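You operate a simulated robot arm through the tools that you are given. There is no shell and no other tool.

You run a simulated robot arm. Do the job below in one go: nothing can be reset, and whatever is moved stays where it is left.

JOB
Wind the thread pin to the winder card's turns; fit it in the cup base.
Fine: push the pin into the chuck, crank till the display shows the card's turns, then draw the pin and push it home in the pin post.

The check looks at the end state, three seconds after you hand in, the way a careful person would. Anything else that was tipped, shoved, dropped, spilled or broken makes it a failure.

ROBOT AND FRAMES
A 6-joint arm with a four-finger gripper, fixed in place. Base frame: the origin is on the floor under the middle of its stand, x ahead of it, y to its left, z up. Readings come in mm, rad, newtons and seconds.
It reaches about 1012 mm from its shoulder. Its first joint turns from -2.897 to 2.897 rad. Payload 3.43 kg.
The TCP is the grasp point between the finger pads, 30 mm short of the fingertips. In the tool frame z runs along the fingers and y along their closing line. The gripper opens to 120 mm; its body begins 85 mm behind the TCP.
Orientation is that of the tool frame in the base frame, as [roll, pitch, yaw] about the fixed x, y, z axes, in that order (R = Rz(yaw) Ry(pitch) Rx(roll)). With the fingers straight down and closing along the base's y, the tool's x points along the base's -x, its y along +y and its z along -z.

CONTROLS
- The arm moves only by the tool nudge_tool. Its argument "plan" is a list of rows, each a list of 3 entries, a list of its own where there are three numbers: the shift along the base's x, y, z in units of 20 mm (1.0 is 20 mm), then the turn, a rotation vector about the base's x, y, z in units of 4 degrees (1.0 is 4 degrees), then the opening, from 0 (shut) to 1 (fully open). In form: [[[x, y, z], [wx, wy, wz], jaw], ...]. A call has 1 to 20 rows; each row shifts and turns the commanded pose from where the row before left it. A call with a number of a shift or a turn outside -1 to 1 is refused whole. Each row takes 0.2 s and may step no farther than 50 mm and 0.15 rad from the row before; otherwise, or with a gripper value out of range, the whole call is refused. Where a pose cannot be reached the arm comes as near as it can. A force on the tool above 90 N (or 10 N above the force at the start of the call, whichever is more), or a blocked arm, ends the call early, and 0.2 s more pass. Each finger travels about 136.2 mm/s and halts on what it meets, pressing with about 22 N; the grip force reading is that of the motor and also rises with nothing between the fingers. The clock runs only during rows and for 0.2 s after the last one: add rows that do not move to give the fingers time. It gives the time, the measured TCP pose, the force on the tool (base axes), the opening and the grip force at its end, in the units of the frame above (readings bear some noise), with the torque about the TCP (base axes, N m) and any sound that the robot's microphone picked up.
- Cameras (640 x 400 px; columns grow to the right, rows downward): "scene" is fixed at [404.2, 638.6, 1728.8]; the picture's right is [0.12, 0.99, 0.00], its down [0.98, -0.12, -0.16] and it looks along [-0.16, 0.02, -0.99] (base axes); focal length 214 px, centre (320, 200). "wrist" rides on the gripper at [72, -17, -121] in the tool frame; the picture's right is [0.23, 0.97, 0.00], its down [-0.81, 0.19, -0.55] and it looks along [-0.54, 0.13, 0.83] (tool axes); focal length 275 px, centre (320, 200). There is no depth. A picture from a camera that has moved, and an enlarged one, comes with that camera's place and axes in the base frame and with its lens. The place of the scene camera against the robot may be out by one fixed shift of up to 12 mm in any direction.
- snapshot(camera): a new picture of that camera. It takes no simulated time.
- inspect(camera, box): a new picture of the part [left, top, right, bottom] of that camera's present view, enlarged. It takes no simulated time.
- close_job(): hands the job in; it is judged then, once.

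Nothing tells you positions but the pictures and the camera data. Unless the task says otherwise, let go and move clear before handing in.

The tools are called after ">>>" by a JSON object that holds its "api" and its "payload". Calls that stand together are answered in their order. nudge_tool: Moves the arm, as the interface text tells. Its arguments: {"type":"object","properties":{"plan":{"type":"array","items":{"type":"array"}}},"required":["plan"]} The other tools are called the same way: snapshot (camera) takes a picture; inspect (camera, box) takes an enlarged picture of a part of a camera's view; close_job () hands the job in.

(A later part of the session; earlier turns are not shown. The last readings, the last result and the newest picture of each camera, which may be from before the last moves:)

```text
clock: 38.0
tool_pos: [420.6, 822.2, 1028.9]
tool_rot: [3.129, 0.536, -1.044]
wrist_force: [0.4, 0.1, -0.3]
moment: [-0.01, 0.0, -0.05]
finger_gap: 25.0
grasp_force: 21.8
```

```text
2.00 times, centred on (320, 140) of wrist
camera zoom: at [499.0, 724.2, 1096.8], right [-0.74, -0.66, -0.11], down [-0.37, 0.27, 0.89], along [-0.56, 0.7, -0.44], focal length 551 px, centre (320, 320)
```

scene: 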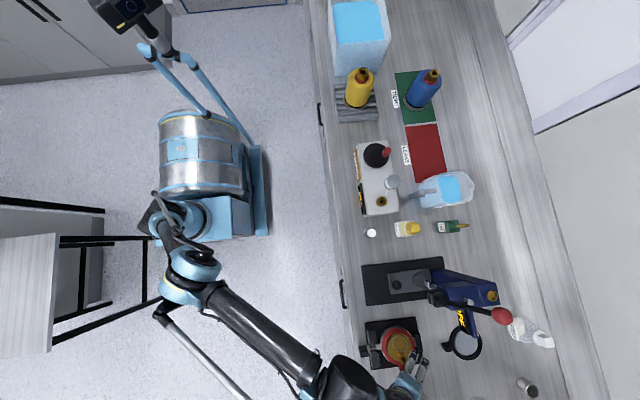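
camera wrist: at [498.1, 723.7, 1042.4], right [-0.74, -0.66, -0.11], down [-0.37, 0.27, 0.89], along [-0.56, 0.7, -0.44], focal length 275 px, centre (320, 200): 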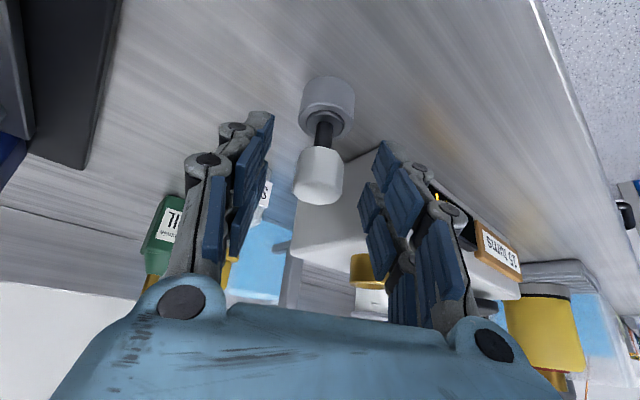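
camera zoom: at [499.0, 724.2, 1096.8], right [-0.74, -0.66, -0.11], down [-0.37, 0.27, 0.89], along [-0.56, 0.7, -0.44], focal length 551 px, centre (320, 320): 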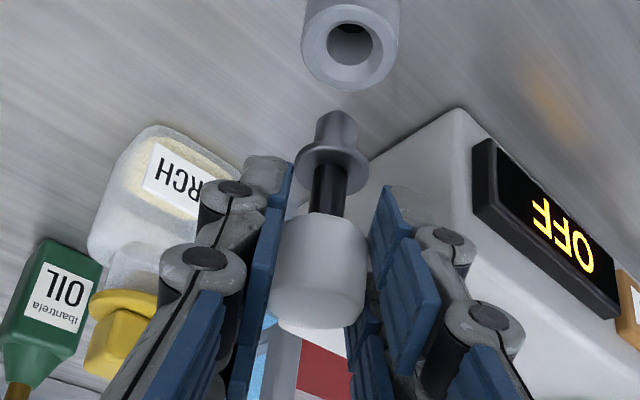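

The pin is free of its cup, with a plug of about 17 mm below the flange and the tip roughly 70 mm below the TCP height. I'll raise it and bring it over the chuck at about (312, 877, 997), hovering well above.

>>> {"api": "nudge_tool", "payload": {"plan": [[[0, 0, 0.8], [0, 0, 0], 0.1], [[0, 0, 1], [0, 0, 0], 0.1], [[0, 0, 1], [0, 0, 0], 0.1], [[0, 0, 0.4], [0, 0, 0], 0.1], [[-0.6, 0.3, 0], [0, 0, 0], 0.1], [[-0.9, 0.4, 0], [0, 0, 0], 0.1], [[-0.9, 0.4, 0], [0, 0, 0], 0.1], [[-0.9, 0.4, 0], [0, 0, 0], 0.1], [[-0.9, 0.4, 0], [0, 0, 0], 0.1], [[-0.7, 0.3, 0], [0, 0, 0], 0.1], [[-0.3, 0.2, 0], [0, 0, 0], 0.1], [[0, 0, 0], [0, 0, 0], 0.1]]}}

>>> {"api": "snapshot", "payload": {"camera": "wrist"}}

>>> {"api": "inspect", "payload": {"camera": "wrist", "box": [220, 20, 420, 220]}}

>>> {"api": "inspect", "payload": {"camera": "scene", "box": [340, 130, 480, 250]}}

```text
clock: 40.6
tool_pos: [318.0, 868.3, 1094.1]
tool_rot: [3.13, 0.536, -1.046]
wrist_force: [0.0, -0.1, -0.3]
moment: [-0.01, -0.04, -0.01]
finger_gap: 24.7
grasp_force: 22.2
```

```text
taken
camera wrist: at [395.0, 772.3, 1161.0], right [-0.74, -0.66, -0.11], down [-0.37, 0.27, 0.89], along [-0.56, 0.7, -0.44], focal length 275 px, centre (320, 200)
```

wrist: 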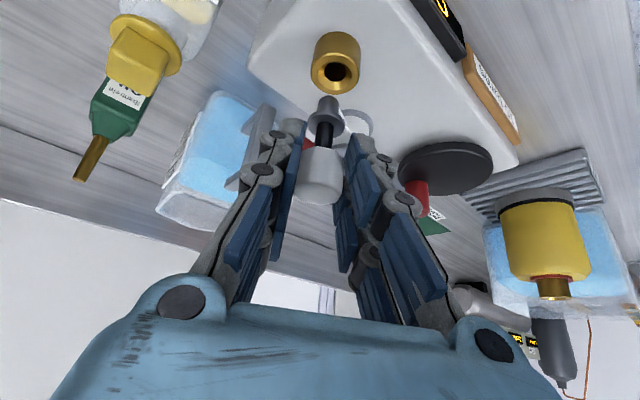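

```text
2.00 times, centred on (320, 120) of wrist
camera zoom: at [395.0, 772.3, 1161.0], right [-0.74, -0.66, -0.11], down [-0.37, 0.27, 0.89], along [-0.56, 0.7, -0.44], focal length 551 px, centre (320, 360)
```

zoom: 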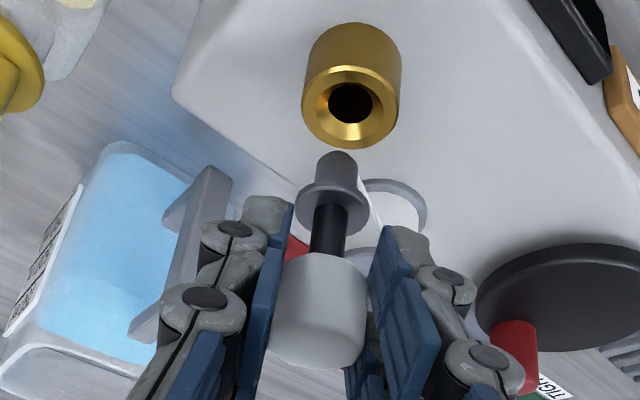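

```text
3.33 times, centred on (410, 190) of scene
camera zoom: at [404.2, 638.6, 1728.8], right [0.12, 0.99, 0.0], down [0.98, -0.12, -0.16], along [-0.16, 0.02, -0.99], focal length 715 px, centre (20, 233)
```

zoom: 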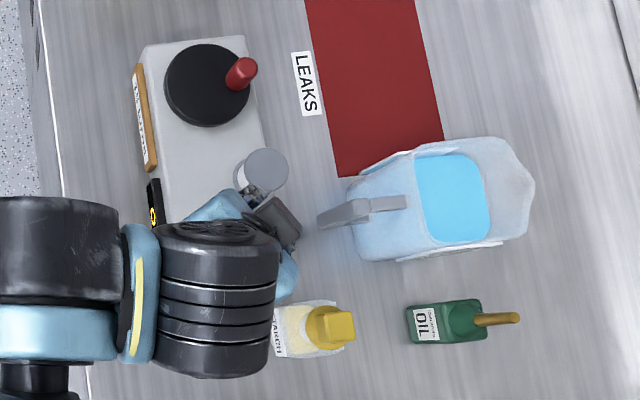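

The chuck's chamfered bore is clearly visible just beyond the pin tip, about 2–3 mm off sideways. I'll correct that and lower 18 mm so tip and bore can be compared directly.

>>> {"api": "nudge_tool", "payload": {"plan": [[[-0.06, -0.025, -0.3], [0, 0, 0], 0.1], [[-0.06, -0.025, -0.3], [0, 0, 0], 0.1], [[0, 0, -0.3], [0, 0, 0], 0.1], [[0, 0, 0], [0, 0, 0], 0.1]]}}

>>> {"api": "inspect", "payload": {"camera": "wrist", "box": [260, 30, 380, 150]}}

>>> {"api": "inspect", "payload": {"camera": "wrist", "box": [220, 20, 420, 220]}}

```text
clock: 41.6
tool_pos: [315.2, 867.8, 1076.1]
tool_rot: [3.13, 0.537, -1.045]
wrist_force: [-0.6, 0.4, -0.8]
moment: [-0.01, 0.02, -0.01]
finger_gap: 24.7
grasp_force: 22.2
```

```text
3.33 times, centred on (320, 90) of wrist
camera zoom: at [392.9, 771.3, 1142.6], right [-0.74, -0.66, -0.11], down [-0.37, 0.27, 0.89], along [-0.56, 0.7, -0.44], focal length 918 px, centre (320, 567)
```

zoom: 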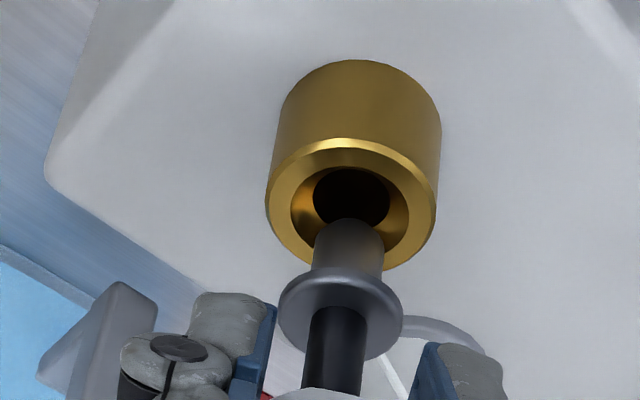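

```text
2.00 times, centred on (320, 120) of wrist
camera zoom: at [392.9, 771.3, 1142.6], right [-0.74, -0.66, -0.11], down [-0.37, 0.27, 0.89], along [-0.56, 0.7, -0.44], focal length 551 px, centre (320, 360)
```

zoom: 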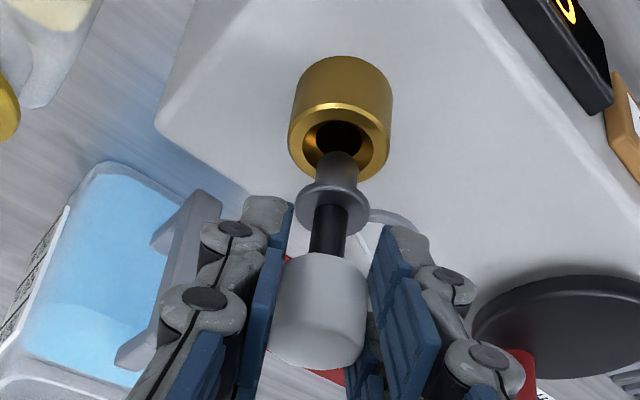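

The pin axis projects onto the chuck bore within about 1–2 mm, and the 24 mm chamfer around the 15 mm bore will take that up. I'll lower the tip in small steps to the chuck's rim and look again.

>>> {"api": "nudge_tool", "payload": {"plan": [[[0, 0, -0.15], [0, 0, 0], 0.1], [[0, 0, -0.15], [0, 0, 0], 0.1], [[0, 0, -0.15], [0, 0, 0], 0.1], [[0, 0, 0], [0, 0, 0], 0.1]]}}

>>> {"api": "inspect", "payload": {"camera": "wrist", "box": [260, 30, 380, 150]}}

```text
clock: 42.6
tool_pos: [315.6, 867.4, 1068.2]
tool_rot: [3.129, 0.536, -1.046]
wrist_force: [6.0, -4.1, 12.5]
moment: [-0.19, -0.31, -0.08]
finger_gap: 25.2
grasp_force: 21.9
```

```text
3.33 times, centred on (320, 90) of wrist
camera zoom: at [393.6, 770.5, 1134.5], right [-0.74, -0.66, -0.11], down [-0.37, 0.26, 0.89], along [-0.56, 0.7, -0.44], focal length 918 px, centre (320, 567)
```

zoom: 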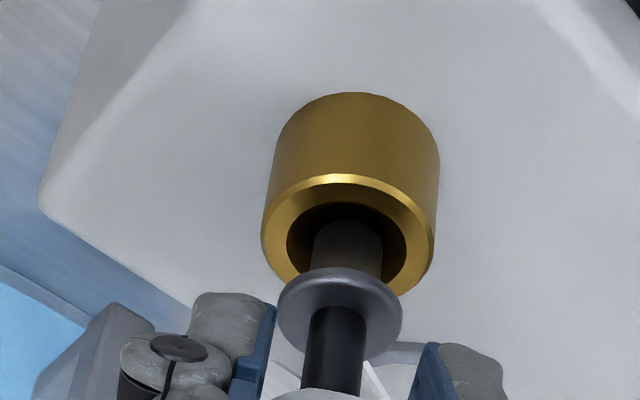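

The tip touched the chamfer with about 12 N up and a sideways push toward +x/-y, so the pin sits 2 mm or so too far to -x/+y. I'll lift slightly, shift toward +x/-y and lower gently.

>>> {"api": "nudge_tool", "payload": {"plan": [[[0, 0, 0.15], [0, 0, 0], 0.1], [[0.1, -0.09, 0], [0, 0, 0], 0.1], [[0, 0, -0.15], [0, 0, 0], 0.1], [[0, 0, 0], [0, 0, 0], 0.1]]}}

>>> {"api": "inspect", "payload": {"camera": "wrist", "box": [260, 30, 380, 150]}}

```text
clock: 43.6
tool_pos: [316.5, 865.6, 1066.9]
tool_rot: [3.129, 0.536, -1.046]
wrist_force: [0.0, 0.5, -0.4]
moment: [-0.01, -0.01, -0.02]
finger_gap: 24.9
grasp_force: 22.0
```

```text
3.33 times, centred on (320, 90) of wrist
camera zoom: at [395.0, 769.5, 1133.8], right [-0.74, -0.66, -0.11], down [-0.37, 0.27, 0.89], along [-0.56, 0.7, -0.44], focal length 918 px, centre (320, 567)
```

zoom: 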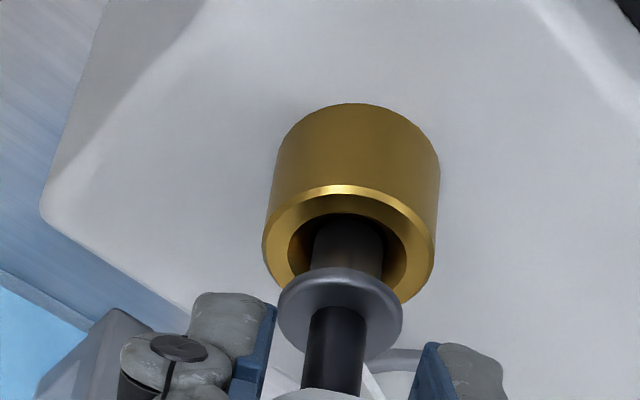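

The contact is gone. I'll keep lowering in 2 mm steps and watch the force.

>>> {"api": "nudge_tool", "payload": {"plan": [[[0, 0, -0.1], [0, 0, 0], 0.1], [[0, 0, -0.1], [0, 0, 0], 0.1], [[0, 0, 0], [0, 0, 0], 0.1]]}}

>>> {"api": "inspect", "payload": {"camera": "wrist", "box": [260, 30, 380, 150]}}

```text
clock: 44.4
tool_pos: [317.6, 866.6, 1063.0]
tool_rot: [3.13, 0.536, -1.045]
wrist_force: [0.5, 0.1, -0.4]
moment: [0.02, 0.0, -0.02]
finger_gap: 25.3
grasp_force: 22.2
```

```text
3.33 times, centred on (320, 90) of wrist
camera zoom: at [395.1, 769.5, 1129.7], right [-0.74, -0.66, -0.11], down [-0.37, 0.27, 0.89], along [-0.56, 0.7, -0.44], focal length 918 px, centre (320, 567)
```

zoom: 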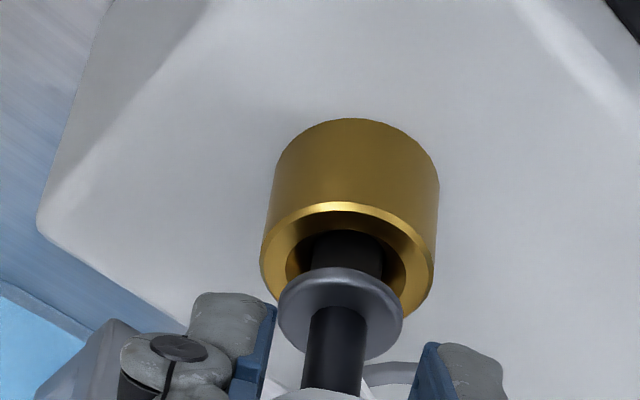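

The plug is going in with no force. I'll continue down another 8 mm.

>>> {"api": "nudge_tool", "payload": {"plan": [[[0, 0, -0.1], [0, 0, 0], 0.1], [[0, 0, -0.1], [0, 0, 0], 0.1], [[0, 0, -0.1], [0, 0, 0], 0.1], [[0, 0, 0], [0, 0, 0], 0.1]]}}

>>> {"api": "inspect", "payload": {"camera": "wrist", "box": [260, 30, 380, 150]}}

```text
clock: 45.4
tool_pos: [316.2, 866.1, 1056.2]
tool_rot: [3.13, 0.536, -1.045]
wrist_force: [1.3, 0.2, -1.4]
moment: [-0.03, -0.04, -0.03]
finger_gap: 24.9
grasp_force: 22.4
```

```text
3.33 times, centred on (320, 90) of wrist
camera zoom: at [394.7, 769.5, 1124.0], right [-0.74, -0.66, -0.11], down [-0.37, 0.27, 0.89], along [-0.56, 0.7, -0.44], focal length 918 px, centre (320, 567)
```

zoom: 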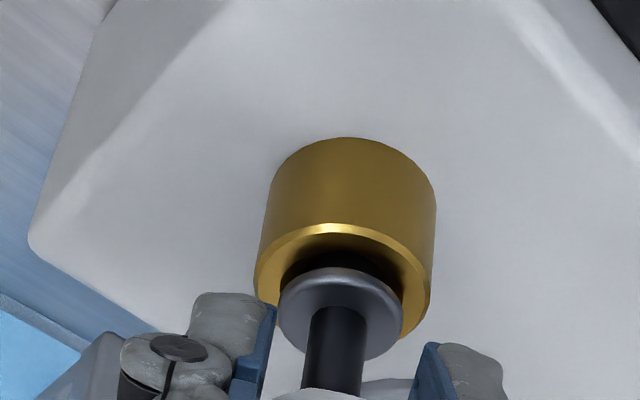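

The flange is close to the recess in the chuck. I'll continue in 1.5 mm steps until it seats.

>>> {"api": "nudge_tool", "payload": {"plan": [[[0, 0, -0.075], [0, 0, 0], 0.1], [[0, 0, -0.075], [0, 0, 0], 0.1], [[0, 0, -0.075], [0, 0, 0], 0.1], [[0, 0, 0], [0, 0, 0], 0.1]]}}

>>> {"api": "inspect", "payload": {"camera": "wrist", "box": [260, 30, 380, 150]}}

```text
clock: 46.4
tool_pos: [317.3, 865.9, 1052.3]
tool_rot: [3.13, 0.536, -1.047]
wrist_force: [3.5, 3.5, 15.8]
moment: [0.38, 0.08, -0.05]
finger_gap: 24.7
grasp_force: 22.0
```

```text
3.33 times, centred on (320, 90) of wrist
camera zoom: at [394.6, 769.2, 1120.0], right [-0.74, -0.66, -0.11], down [-0.37, 0.26, 0.89], along [-0.56, 0.7, -0.44], focal length 918 px, centre (320, 567)
```

zoom: 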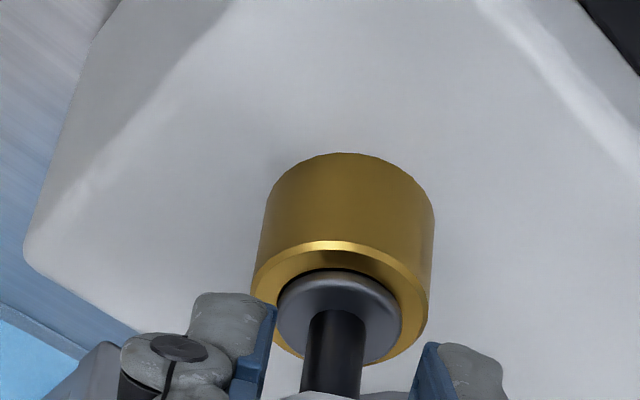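

The flange is touching the recess edge with a small push toward +x/+y. I'll ease that way by about 0.7 mm and press on down gently.

>>> {"api": "nudge_tool", "payload": {"plan": [[[0.035, 0.035, 0], [0, 0, 0], 0.1], [[0, 0, -0.05], [0, 0, 0], 0.1], [[0, 0, 0], [0, 0, 0], 0.1]]}}

>>> {"api": "inspect", "payload": {"camera": "wrist", "box": [260, 30, 380, 150]}}

>>> {"api": "inspect", "payload": {"camera": "wrist", "box": [380, 0, 540, 120]}}

```text
clock: 47.2
tool_pos: [317.1, 867.1, 1052.8]
tool_rot: [3.13, 0.537, -1.046]
wrist_force: [-1.9, -4.1, 16.2]
moment: [0.15, 0.2, 0.06]
finger_gap: 24.7
grasp_force: 21.9
```

```text
3.33 times, centred on (320, 90) of wrist
camera zoom: at [395.2, 769.6, 1119.1], right [-0.74, -0.66, -0.11], down [-0.37, 0.26, 0.89], along [-0.56, 0.7, -0.44], focal length 918 px, centre (320, 567)
```

zoom: 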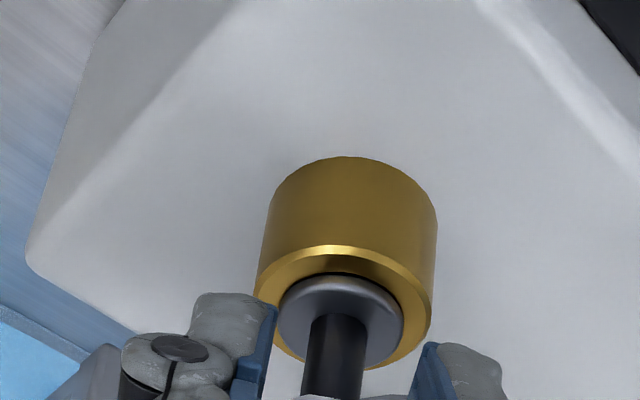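

```text
3.33 times, centred on (460, 60) of wrist
camera zoom: at [395.2, 769.6, 1119.1], right [-0.74, -0.66, -0.11], down [-0.37, 0.26, 0.89], along [-0.56, 0.7, -0.44], focal length 918 px, centre (-147, 667)
```

zoom: 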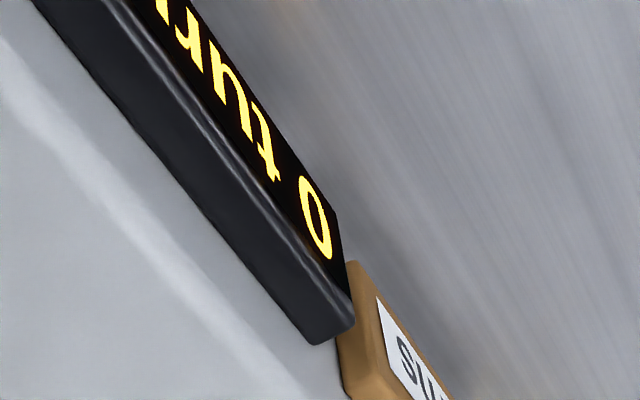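

The display now reads "0 turns", so the chuck recognises the pin. I'll press a touch more to make sure it's fully home.

>>> {"api": "nudge_tool", "payload": {"plan": [[[-0.01, -0.02, -0.05], [0, 0, 0], 0.1], [[0, 0, -0.05], [0, 0, 0], 0.1], [[0, 0, 0], [0, 0, 0], 0.1]]}}

>>> {"api": "inspect", "payload": {"camera": "wrist", "box": [260, 30, 380, 150]}}

```text
clock: 48.0
tool_pos: [316.5, 866.8, 1049.4]
tool_rot: [3.13, 0.536, -1.046]
wrist_force: [0.6, -0.3, 16.2]
moment: [0.2, 0.11, -0.01]
finger_gap: 25.0
grasp_force: 21.8
```

```text
3.33 times, centred on (320, 90) of wrist
camera zoom: at [395.2, 769.4, 1117.0], right [-0.74, -0.66, -0.11], down [-0.37, 0.26, 0.89], along [-0.56, 0.7, -0.44], focal length 918 px, centre (320, 567)
```

zoom: 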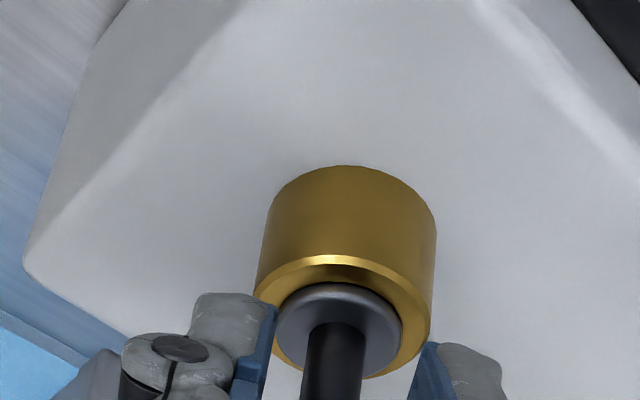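

It's sliding in against a steady 16 N of friction, so it isn't bottomed yet. I'll keep pressing in 1 mm steps until the force climbs.

>>> {"api": "nudge_tool", "payload": {"plan": [[[0, 0, -0.05], [0, 0, 0], 0.1], [[0, 0, -0.05], [0, 0, 0], 0.1], [[0, 0, 0], [0, 0, 0], 0.1]]}}

>>> {"api": "inspect", "payload": {"camera": "wrist", "box": [260, 30, 380, 150]}}

```text
clock: 48.8
tool_pos: [318.0, 865.5, 1048.8]
tool_rot: [3.128, 0.536, -1.046]
wrist_force: [1.5, 0.6, 16.7]
moment: [0.22, 0.09, 0.0]
finger_gap: 24.6
grasp_force: 22.3
```

```text
3.33 times, centred on (320, 90) of wrist
camera zoom: at [395.2, 769.3, 1114.9], right [-0.74, -0.66, -0.11], down [-0.37, 0.26, 0.89], along [-0.56, 0.7, -0.44], focal length 918 px, centre (320, 567)
```

zoom: 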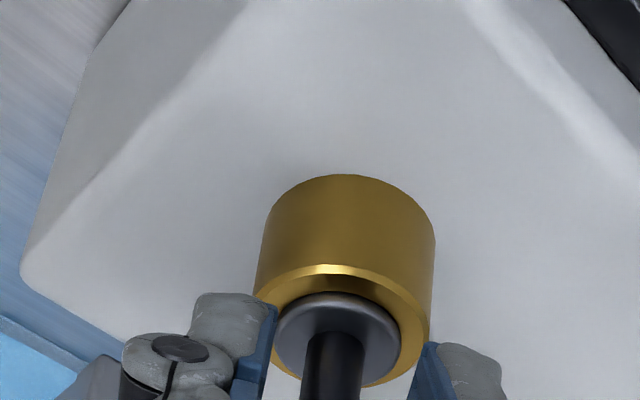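

The flange has stopped relative to the chuck rim and the grip is now slipping on the head, so the pin is home. I'll release and back off along the tool axis.

>>> {"api": "nudge_tool", "payload": {"plan": [[[0, 0, 0.05], [0, 0, 0], 0.1], [[0, 0, 0], [0, 0, 0], 0.25], [[0, 0, 0], [0, 0, 0], 0.35], [[0, 0, 0], [0, 0, 0], 0.45], [[0, 0, 0], [0, 0, 0], 0.45], [[0.134, -0.218, 0.43], [0, 0, 0], 0.45], [[0.134, -0.218, 0.43], [0, 0, 0], 0.45], [[0.134, -0.218, 0.43], [0, 0, 0], 0.45], [[0.134, -0.218, 0.43], [0, 0, 0], 0.45], [[0.134, -0.218, 0.43], [0, 0, 0], 0.45], [[0.134, -0.218, 0.43], [0, 0, 0], 0.45], [[0.134, -0.218, 0.43], [0, 0, 0], 0.45], [[0.134, -0.218, 0.43], [0, 0, 0], 0.45], [[0, 0, 0], [0, 0, 0], 0.45]]}}

>>> {"api": "snapshot", "payload": {"camera": "wrist"}}

>>> {"api": "inspect", "payload": {"camera": "wrist", "box": [240, 0, 560, 240]}}

```text
clock: 51.8
tool_pos: [339.9, 830.7, 1117.0]
tool_rot: [3.129, 0.536, -1.046]
wrist_force: [0.4, 0.7, -0.4]
moment: [-0.01, 0.0, -0.01]
finger_gap: 54.0
grasp_force: 0.2
```

```text
taken
camera wrist: at [417.1, 734.1, 1184.5], right [-0.74, -0.66, -0.11], down [-0.37, 0.27, 0.89], along [-0.56, 0.7, -0.44], focal length 275 px, centre (320, 200)
```

wrist: 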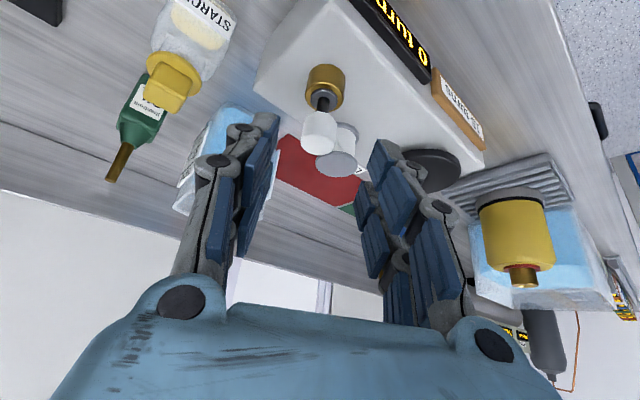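

```text
1.67 times, centred on (400, 120) of wrist
camera zoom: at [417.1, 734.1, 1184.5], right [-0.74, -0.66, -0.11], down [-0.37, 0.27, 0.89], along [-0.56, 0.7, -0.44], focal length 459 px, centre (187, 333)
```

zoom: 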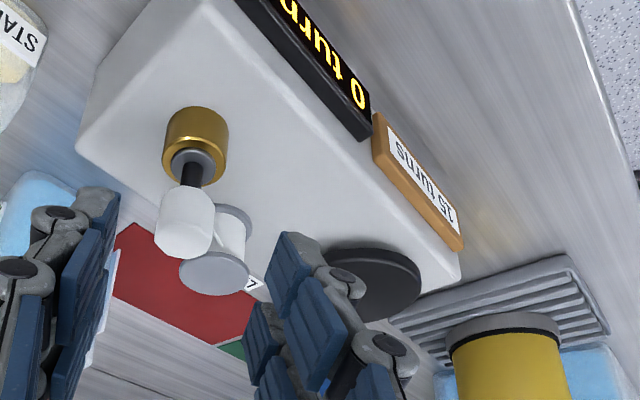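

The pin stands home in the chuck and the display shows "0 turns". Next I'll move over to look at the crank disc and its red handle.

>>> {"api": "nudge_tool", "payload": {"plan": [[[-0.9, -0.2, 0.2], [0, 0, -0.6], 0.5], [[-0.9, -0.2, 0.2], [0, 0, -0.6], 0.5], [[-0.9, -0.2, 0.1], [0, 0, -0.6], 0.5], [[-0.9, -0.2, 0.1], [0, 0, -0.6], 0.5], [[-0.9, -0.2, 0], [0, 0, -0.6], 0.5], [[-0.9, -0.2, 0], [0, 0, -0.6], 0.5], [[-0.9, -0.2, 0], [0, 0, -0.6], 0.5], [[-0.9, -0.2, 0], [0, 0, -0.6], 0.5], [[0, 0, 0], [0, 0, 0], 0.5]]}}

>>> {"api": "snapshot", "payload": {"camera": "wrist"}}

>>> {"api": "inspect", "payload": {"camera": "scene", "box": [340, 130, 420, 230]}}

```text
clock: 53.8
tool_pos: [194.8, 799.4, 1130.4]
tool_rot: [3.13, 0.535, -1.382]
wrist_force: [-0.3, -0.7, -0.3]
moment: [0.0, 0.0, 0.02]
finger_gap: 60.0
grasp_force: 0.1
```

```text
taken
camera wrist: at [236.0, 682.5, 1196.3], right [-0.92, -0.38, -0.11], down [-0.26, 0.37, 0.89], along [-0.3, 0.85, -0.44], focal length 275 px, centre (320, 200)
```

wrist: 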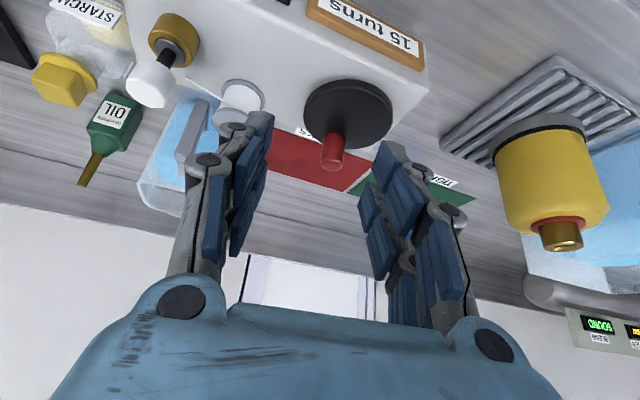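

```text
4.00 times, centred on (380, 180) of scene
camera zoom: at [404.2, 638.6, 1728.8], right [0.12, 0.99, 0.0], down [0.98, -0.12, -0.16], along [-0.16, 0.02, -0.99], focal length 858 px, centre (80, 280)
```

zoom: 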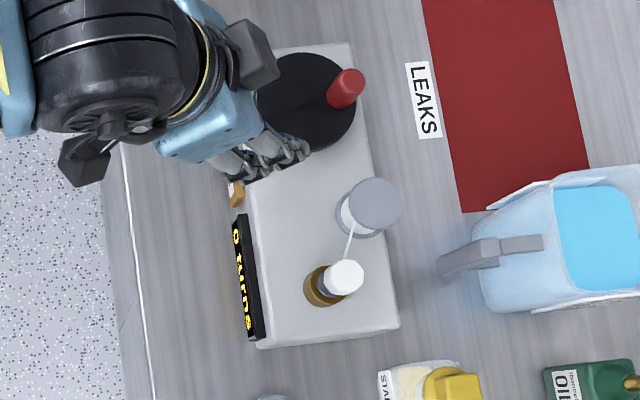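

The scene view shows the thread now running from the spool to the pin, and I can read the display from there. I'll enlarge the crank in the wrist view.

>>> {"api": "inspect", "payload": {"camera": "wrist", "box": [280, 60, 420, 190]}}

```text
3.08 times, centred on (350, 125) of wrist
camera zoom: at [236.0, 682.5, 1196.3], right [-0.92, -0.38, -0.11], down [-0.26, 0.37, 0.89], along [-0.3, 0.85, -0.44], focal length 847 px, centre (228, 431)
```

zoom: 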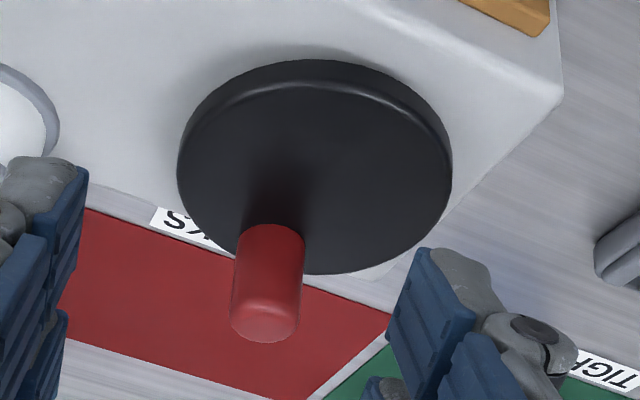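

The crank disc is centred near (144, 883, 988) with a red handle about 24 mm thick near (143, 919), top at z ≈ 1024. I'll move to a pre-grasp point 70 mm back from the handle and check it.

>>> {"api": "nudge_tool", "payload": {"plan": [[[-0.43, 0.76, -0.39], [0, 0, 0], 0.5], [[-0.43, 0.76, -0.39], [0, 0, 0], 0.5], [[-0.43, 0.76, -0.39], [0, 0, 0], 0.5], [[-0.43, 0.76, -0.39], [0, 0, 0], 0.5], [[-0.42, 0.76, -0.38], [0, 0, 0], 0.5], [[0, 0, 0], [0, 0, 0], 0.5]]}}

>>> {"api": "snapshot", "payload": {"camera": "wrist"}}

>>> {"api": "inspect", "payload": {"camera": "wrist", "box": [240, 50, 400, 210]}}

```text
clock: 55.2
tool_pos: [151.8, 876.1, 1090.1]
tool_rot: [3.13, 0.536, -1.38]
wrist_force: [0.5, 0.2, -0.2]
moment: [0.03, 0.01, -0.02]
finger_gap: 59.9
grasp_force: 0.1
```

```text
taken
camera wrist: at [193.6, 758.4, 1157.5], right [-0.92, -0.38, -0.11], down [-0.26, 0.37, 0.89], along [-0.3, 0.85, -0.44], focal length 275 px, centre (320, 200)
```

wrist: 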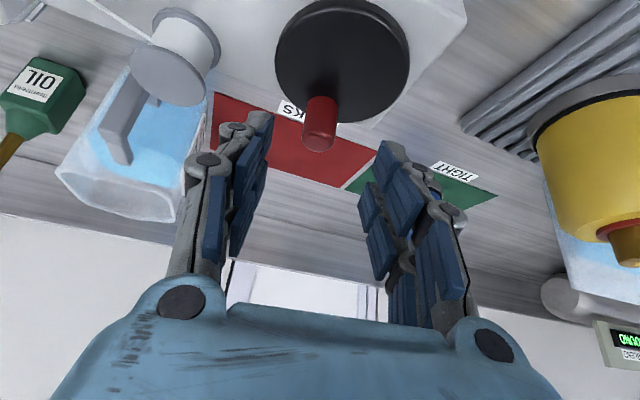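

```text
2.50 times, centred on (320, 130) of wrist
camera zoom: at [193.6, 758.4, 1157.5], right [-0.92, -0.38, -0.11], down [-0.26, 0.37, 0.89], along [-0.3, 0.85, -0.44], focal length 688 px, centre (320, 375)
```

zoom: 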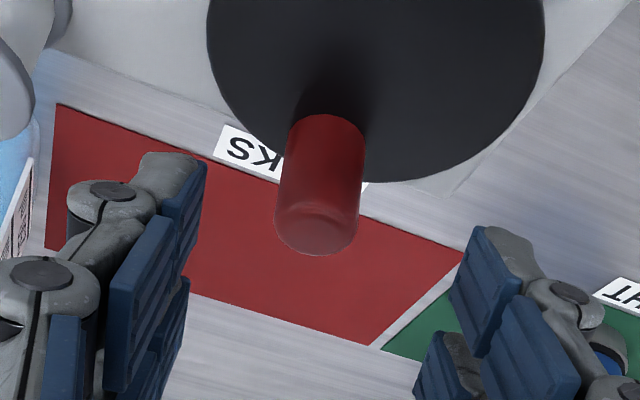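

The handle's height is uncertain from these shallow views. I'll back off and straighten the wrist for a steeper look so I can triangulate the handle and disc properly.

>>> {"api": "nudge_tool", "payload": {"plan": [[[0, -0.475, 0.15], [-0.92, -0.175, 0], 0.5], [[0, -0.475, 0.15], [-0.92, -0.175, 0], 0.5], [[0, -0.475, 0.15], [-0.92, -0.175, 0], 0.5], [[0, -0.475, 0.15], [-0.92, -0.175, 0], 0.5], [[0, -0.475, 0.15], [-0.92, -0.175, 0], 0.5], [[0, -0.475, 0.15], [-0.92, -0.175, 0], 0.5], [[0, -0.475, 0.15], [-0.92, -0.175, 0], 0.5], [[0, -0.475, 0.15], [-0.92, -0.175, 0], 0.5], [[0, 0, 0], [0, 0, 0], 0.5]]}}

>>> {"api": "snapshot", "payload": {"camera": "wrist"}}

>>> {"api": "inspect", "payload": {"camera": "wrist", "box": [220, 110, 420, 290]}}

```text
clock: 57.2
tool_pos: [152.8, 798.8, 1114.6]
tool_rot: [3.127, 0.011, -1.38]
wrist_force: [0.3, -0.9, 0.6]
moment: [-0.01, 0.0, 0.01]
finger_gap: 60.0
grasp_force: 0.1
```

```text
taken
camera wrist: at [184.5, 731.2, 1233.8], right [-0.91, -0.41, 0.01], down [-0.33, 0.75, 0.57], along [-0.24, 0.51, -0.82], focal length 275 px, centre (320, 200)
```

wrist: 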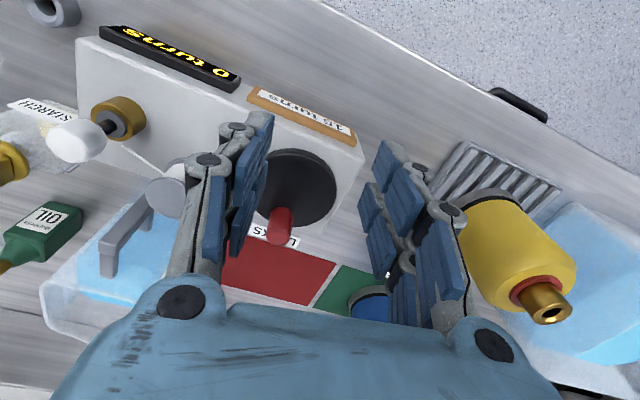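

```text
2.22 times, centred on (320, 200) of wrist
camera zoom: at [184.5, 731.2, 1233.8], right [-0.91, -0.41, 0.01], down [-0.33, 0.75, 0.57], along [-0.24, 0.51, -0.82], focal length 612 px, centre (320, 200)
```

zoom: 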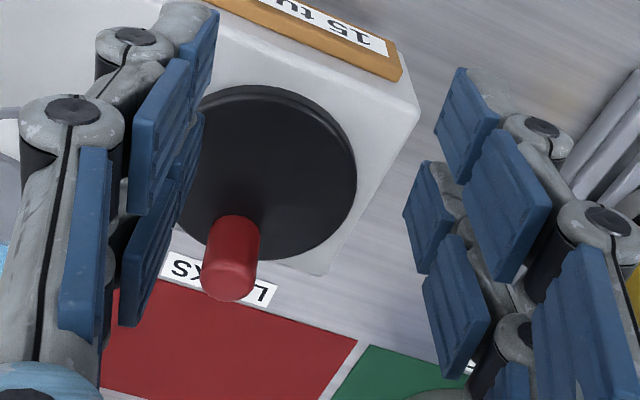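

Combining views, the handle top is near (143, 914, 1027) and the disc centre near (144, 882), so the crank radius is about 32 mm. I'll approach with a 20° tilt to a pre-grasp point above the handle.

>>> {"api": "nudge_tool", "payload": {"plan": [[[-0.04, 0.747, -0.24], [0.82, 0.156, 0], 0.5], [[-0.04, 0.747, -0.24], [0.82, 0.156, 0], 0.5], [[-0.04, 0.747, -0.24], [0.82, 0.156, 0], 0.5], [[-0.04, 0.747, -0.24], [0.82, 0.156, 0], 0.5], [[-0.04, 0.747, -0.24], [0.82, 0.156, 0], 0.5], [[-0.04, 0.747, -0.24], [0.82, 0.156, 0], 0.5], [[0, 0, 0], [0, 0, 0], 0.5]]}}

>>> {"api": "snapshot", "payload": {"camera": "wrist"}}

>>> {"api": "inspect", "payload": {"camera": "wrist", "box": [220, 50, 420, 210]}}

```text
clock: 58.8
tool_pos: [148.2, 889.4, 1087.0]
tool_rot: [3.128, 0.363, -1.379]
wrist_force: [0.0, -0.3, 0.2]
moment: [0.0, 0.01, 0.01]
finger_gap: 59.9
grasp_force: 0.1
```

```text
taken
camera wrist: at [186.4, 784.8, 1173.3], right [-0.91, -0.4, -0.07], down [-0.29, 0.52, 0.81], along [-0.29, 0.76, -0.59], focal length 275 px, centre (320, 200)
```

wrist: 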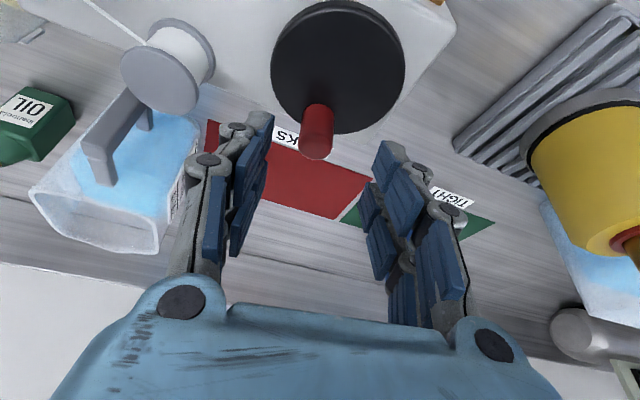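

```text
2.50 times, centred on (320, 130) of wrist
camera zoom: at [186.4, 784.8, 1173.3], right [-0.91, -0.4, -0.07], down [-0.29, 0.52, 0.81], along [-0.29, 0.76, -0.59], focal length 688 px, centre (320, 375)
```

zoom: 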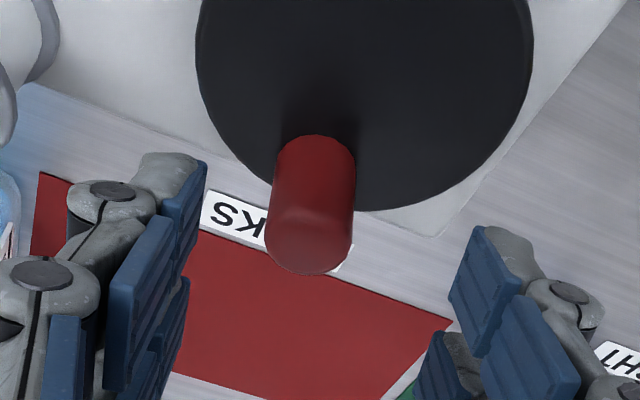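

The handle is lined up between the fingers within a couple of millimetres. I'll descend most of the way along the tool axis with the jaw open and check.

>>> {"api": "nudge_tool", "payload": {"plan": [[[-0.02, 0.17, -0.467], [0, 0, 0], 0.45], [[-0.02, 0.17, -0.467], [0, 0, 0], 0.45], [[-0.02, 0.17, -0.467], [0, 0, 0], 0.45], [[-0.02, 0.17, -0.467], [0, 0, 0], 0.45], [[0, 0, 0], [0, 0, 0], 0.45]]}}

>>> {"api": "inspect", "payload": {"camera": "wrist", "box": [220, 60, 420, 240]}}

```text
clock: 60.0
tool_pos: [145.3, 902.0, 1048.4]
tool_rot: [3.129, 0.362, -1.381]
wrist_force: [-0.7, -0.7, 0.0]
moment: [-0.01, 0.0, -0.01]
finger_gap: 53.9
grasp_force: 0.0
```

```text
2.22 times, centred on (320, 150) of wrist
camera zoom: at [184.7, 798.3, 1135.5], right [-0.91, -0.4, -0.07], down [-0.29, 0.52, 0.81], along [-0.29, 0.76, -0.59], focal length 612 px, centre (320, 311)
```

zoom: 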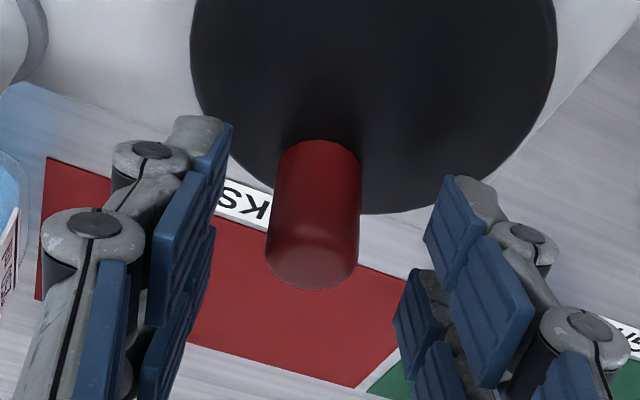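

The geometry agrees with my estimate. I'll advance the last 19 mm and close to a 32 mm gap to check the centring around the handle.

>>> {"api": "nudge_tool", "payload": {"plan": [[[-0.008, 0.113, -0.297], [0, 0, 0], 0.45], [[-0.008, 0.113, -0.297], [0, 0, 0], 0.45], [[-0.008, 0.113, -0.297], [0, 0, 0], 0.45], [[0, 0, 0], [0, 0, 0], 0.35], [[0, 0, 0], [0, 0, 0], 0.27], [[0, 0, 0], [0, 0, 0], 0.27]]}}

>>> {"api": "inspect", "payload": {"camera": "wrist", "box": [220, 60, 420, 240]}}

```text
clock: 61.4
tool_pos: [147.4, 907.8, 1034.7]
tool_rot: [3.132, 0.365, -1.38]
wrist_force: [31.8, 17.3, 85.1]
moment: [0.15, -3.61, 0.74]
finger_gap: 42.3
grasp_force: 28.1
```

```text
2.22 times, centred on (320, 150) of wrist
camera zoom: at [185.9, 803.2, 1121.0], right [-0.91, -0.4, -0.07], down [-0.29, 0.51, 0.81], along [-0.28, 0.76, -0.58], focal length 612 px, centre (320, 311)
```

zoom: 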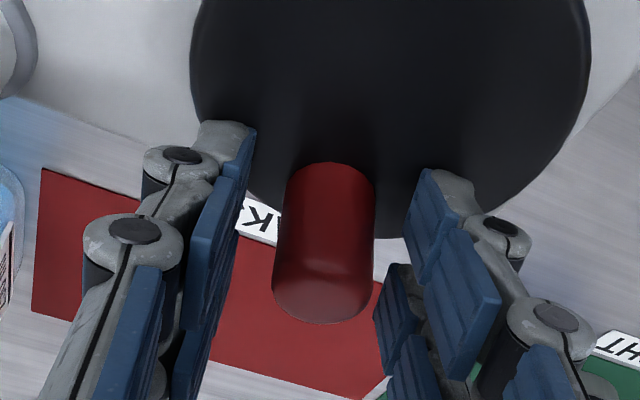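

A fingertip is pressing on the crank disc with about 85 N up, so the disc is higher than I thought. I'll stop closing and lift straight up 10 mm right away.

>>> {"api": "nudge_tool", "payload": {"plan": [[[0, 0, 0.3], [0, 0, 0], 0.36], [[0, 0, 0.3], [0, 0, 0], 0.36], [[0, 0, 0], [0, 0, 0], 0.36]]}}

>>> {"api": "inspect", "payload": {"camera": "wrist", "box": [220, 60, 420, 240]}}

>>> {"api": "inspect", "payload": {"camera": "scene", "box": [340, 130, 480, 250]}}

```text
clock: 62.2
tool_pos: [144.1, 909.0, 1041.9]
tool_rot: [3.128, 0.36, -1.381]
wrist_force: [-0.2, -0.2, -1.0]
moment: [0.0, -0.01, 0.01]
finger_gap: 43.2
grasp_force: 0.0
```

```text
2.22 times, centred on (320, 150) of wrist
camera zoom: at [184.1, 805.6, 1129.5], right [-0.91, -0.4, -0.07], down [-0.29, 0.52, 0.81], along [-0.29, 0.76, -0.59], focal length 612 px, centre (320, 311)
```

zoom: 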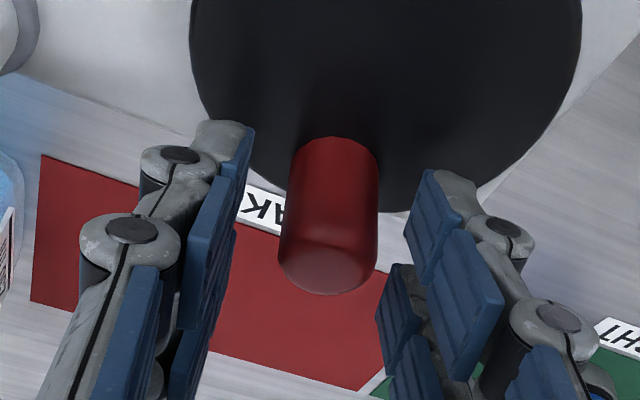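

```text
3.33 times, centred on (410, 190) of scene
camera zoom: at [404.2, 638.6, 1728.8], right [0.12, 0.99, 0.0], down [0.98, -0.12, -0.16], along [-0.16, 0.02, -0.99], focal length 715 px, centre (20, 233)
```

zoom: 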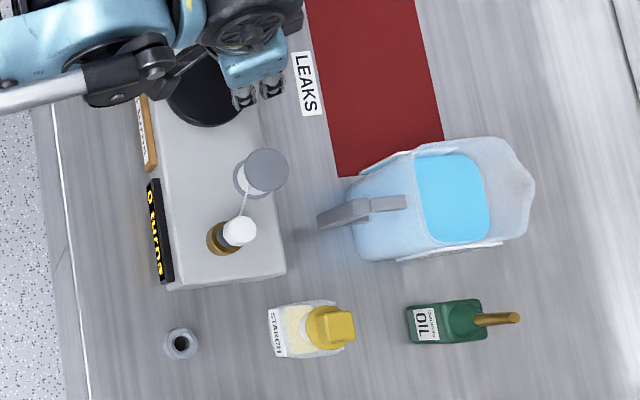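

Contact is gone, the display still reads "0 turns" and nothing else moved; the disc top must be near z ≈ 998. I'll reduce the tilt to 10° so the fingertips sit level just above the disc, then re-check.

>>> {"api": "nudge_tool", "payload": {"plan": [[[0, 0, 0.1], [-0.82, -0.156, 0], 0.4], [[-0.05, 0, 0], [-0.82, -0.156, 0], 0.4], [[-0.06, 0.02, 0], [-0.82, -0.156, 0], 0.4], [[0, 0, 0], [0, 0, 0], 0.4]]}}

>>> {"api": "inspect", "payload": {"camera": "wrist", "box": [220, 60, 420, 260]}}

```text
clock: 63.2
tool_pos: [142.8, 909.1, 1044.2]
tool_rot: [3.128, 0.186, -1.378]
wrist_force: [0.2, -0.8, 0.3]
moment: [-0.01, 0.0, 0.01]
finger_gap: 48.1
grasp_force: 0.1
```

```text
2.00 times, centred on (320, 160) of wrist
camera zoom: at [179.1, 822.6, 1149.6], right [-0.91, -0.41, -0.03], down [-0.31, 0.65, 0.7], along [-0.26, 0.64, -0.72], focal length 551 px, centre (320, 280)
```

zoom: 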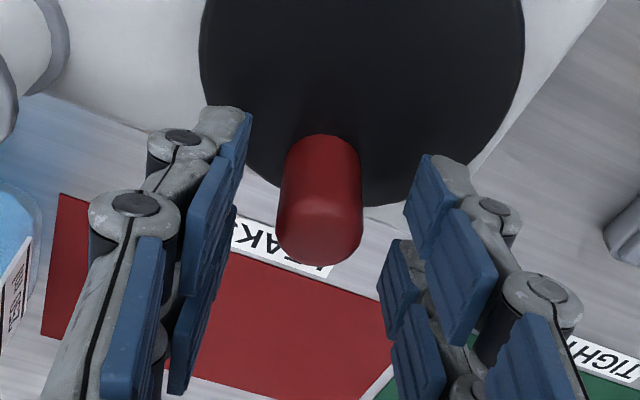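

The handle axis now lies exactly on the tool axis. I'll lower 6 mm, watching for contact, then narrow the jaw.

>>> {"api": "nudge_tool", "payload": {"plan": [[[-0.007, 0.027, -0.15], [0, 0, 0], 0.4], [[-0.007, 0.027, -0.15], [0, 0, 0], 0.4], [[0, 0, 0], [0, 0, 0], 0.4]]}}

>>> {"api": "nudge_tool", "payload": {"plan": [[[0, 0, 0], [0, 0, 0], 0.32], [[0, 0, 0], [0, 0, 0], 0.26], [[0, 0, 0], [0, 0, 0], 0.23], [[0, 0, 0], [0, 0, 0], 0.23]]}}

>>> {"api": "inspect", "payload": {"camera": "wrist", "box": [220, 60, 420, 260]}}

```text
clock: 64.0
tool_pos: [142.6, 910.2, 1039.0]
tool_rot: [3.129, 0.187, -1.379]
wrist_force: [0.5, -0.2, -0.2]
moment: [0.0, 0.04, 0.01]
finger_gap: 47.8
grasp_force: 0.1
```

```text
clock: 65.0
tool_pos: [142.3, 911.5, 1037.9]
tool_rot: [3.127, 0.187, -1.381]
wrist_force: [0.1, -0.3, 0.3]
moment: [-0.04, -0.02, 0.01]
finger_gap: 27.6
grasp_force: 0.0
```

```text
2.00 times, centred on (320, 160) of wrist
camera zoom: at [178.6, 823.5, 1143.7], right [-0.91, -0.41, -0.03], down [-0.31, 0.65, 0.7], along [-0.26, 0.65, -0.72], focal length 551 px, centre (320, 280)
```

zoom: 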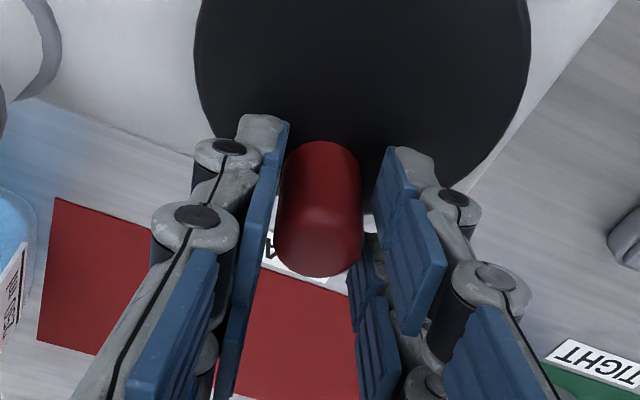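

The handle is centred with no contact. I'll close fully to learn the contact gap.

>>> {"api": "nudge_tool", "payload": {"plan": [[[0, 0, 0], [0, 0, 0], 0.2], [[0, 0, 0], [0, 0, 0], 0.17], [[0, 0, 0], [0, 0, 0], 0.12], [[0, 0, 0], [0, 0, 0], 0.12]]}}

>>> {"api": "inspect", "payload": {"camera": "wrist", "box": [220, 60, 420, 260]}}

```text
clock: 66.0
tool_pos: [142.6, 910.0, 1039.5]
tool_rot: [3.129, 0.186, -1.38]
wrist_force: [-2.9, -7.4, -5.9]
moment: [-0.28, -0.02, -0.06]
finger_gap: 22.7
grasp_force: 44.3
```

```text
2.00 times, centred on (320, 160) of wrist
camera zoom: at [178.3, 823.3, 1143.7], right [-0.91, -0.41, -0.03], down [-0.31, 0.65, 0.7], along [-0.27, 0.64, -0.72], focal length 551 px, centre (320, 280)
```

zoom: 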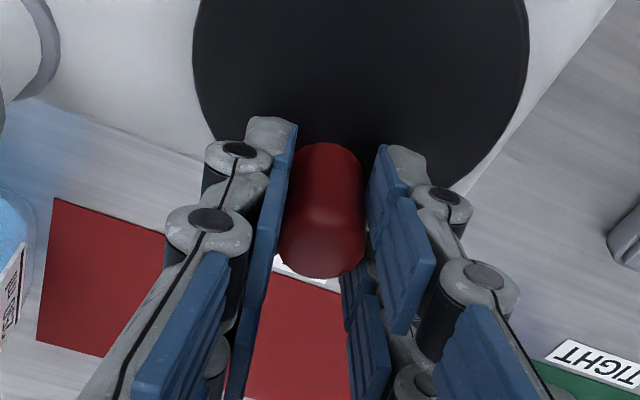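

The handle is held at a 22.7 mm gap. I'll relax the jaw to about that gap so it acts as a snug cage, and see the resting force.

>>> {"api": "nudge_tool", "payload": {"plan": [[[0, 0, 0], [0, 0, 0], 0.191], [[0, 0, 0], [0, 0, 0], 0.191], [[0, 0, 0], [0, 0, 0], 0.191]]}}

```text
clock: 66.8
tool_pos: [143.4, 911.1, 1039.6]
tool_rot: [3.129, 0.186, -1.381]
wrist_force: [0.5, -0.6, 1.0]
moment: [-0.02, 0.03, -0.05]
finger_gap: 24.0
grasp_force: 1.2
```

The jaw sits at 24 mm with almost no force. I'll try a first arc of about 54° clockwise (toward +x) and read the forces.

>>> {"api": "nudge_tool", "payload": {"plan": [[[0.257, -0.002, 0], [0, 0, 0], 0.185], [[0.257, -0.008, 0], [0, 0, 0], 0.185], [[0.25, -0.07, 0], [0, 0, 0], 0.185], [[0.24, -0.1, 0], [0, 0, 0], 0.185]]}}

>>> {"api": "inspect", "payload": {"camera": "wrist", "box": [220, 40, 420, 260]}}

>>> {"api": "inspect", "payload": {"camera": "scene", "box": [340, 130, 420, 230]}}

```text
clock: 67.8
tool_pos: [162.6, 907.0, 1038.5]
tool_rot: [3.128, 0.186, -1.38]
wrist_force: [-3.6, -7.0, 0.1]
moment: [-0.13, 0.14, 0.05]
finger_gap: 24.3
grasp_force: 2.2
```

```text
1.82 times, centred on (320, 150) of wrist
camera zoom: at [198.2, 819.4, 1144.2], right [-0.91, -0.41, -0.03], down [-0.31, 0.65, 0.7], along [-0.26, 0.64, -0.72], focal length 500 px, centre (320, 291)
```

zoom: 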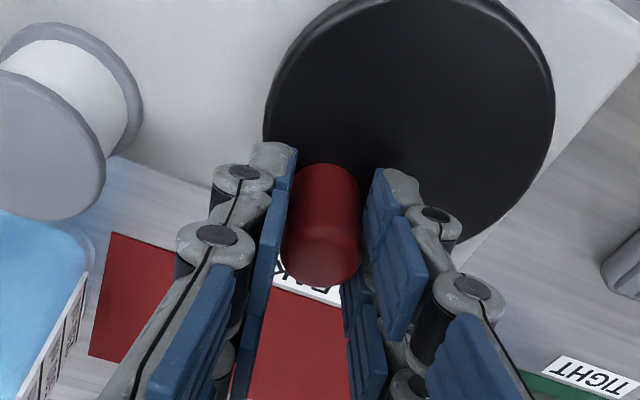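

```text
4.00 times, centred on (380, 180) of scene
camera zoom: at [404.2, 638.6, 1728.8], right [0.12, 0.99, 0.0], down [0.98, -0.12, -0.16], along [-0.16, 0.02, -0.99], focal length 858 px, centre (80, 280)
```

zoom: 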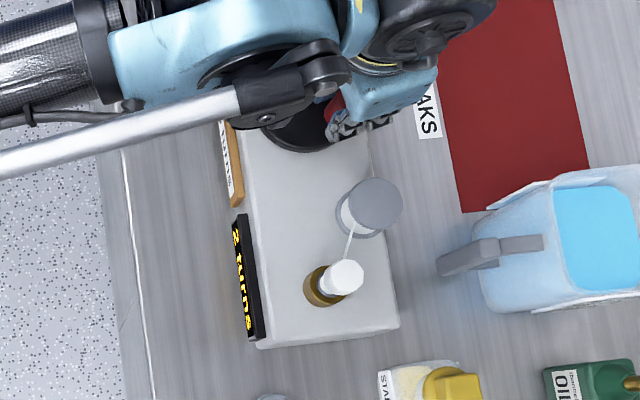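

The crank turned with low forces (7 N), and the display seems to have changed already. I'll enlarge the display.

>>> {"api": "inspect", "payload": {"camera": "scene", "box": [392, 180, 408, 220]}}

>>> {"api": "inspect", "payload": {"camera": "scene", "box": [394, 155, 406, 185]}}

>>> {"api": "inspect", "payload": {"camera": "scene", "box": [350, 170, 390, 220]}}

```text
10.00 times, centred on (400, 200) of scene
camera zoom: at [404.2, 638.6, 1728.8], right [0.12, 0.99, 0.0], down [0.98, -0.12, -0.16], along [-0.16, 0.02, -0.99], focal length 2145 px, centre (-480, 200)
```

zoom: 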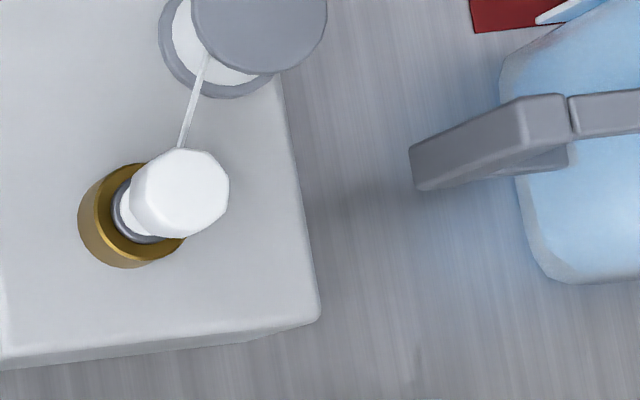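

```text
13.33 times, centred on (400, 170) of scene
camera zoom: at [404.2, 638.6, 1728.8], right [0.12, 0.99, 0.0], down [0.98, -0.12, -0.16], along [-0.16, 0.02, -0.99], focal length 2860 px, centre (-747, 600)
```

zoom: 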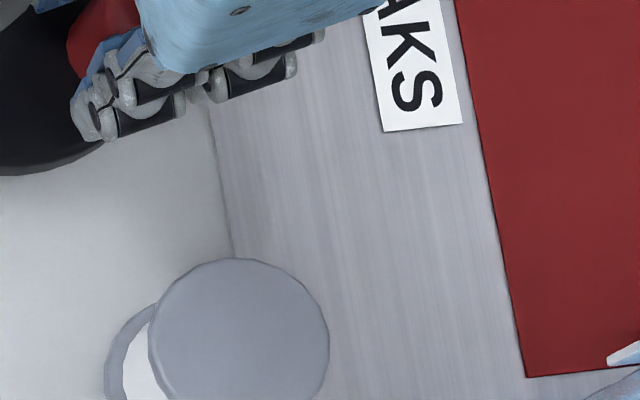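

```text
8.00 times, centred on (370, 195) of scene
camera zoom: at [404.2, 638.6, 1728.8], right [0.12, 0.99, 0.0], down [0.98, -0.12, -0.16], along [-0.16, 0.02, -0.99], focal length 1716 px, centre (-80, 240)
```

zoom: 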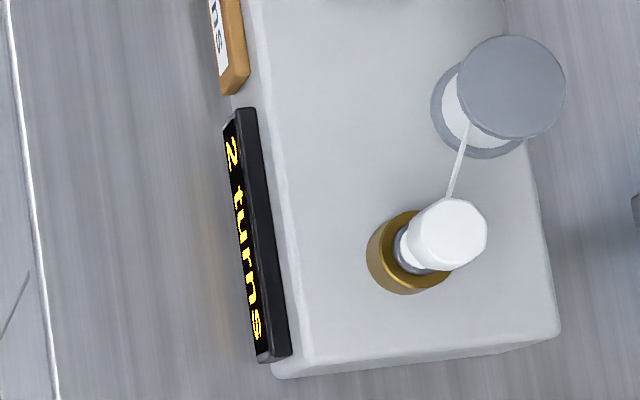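

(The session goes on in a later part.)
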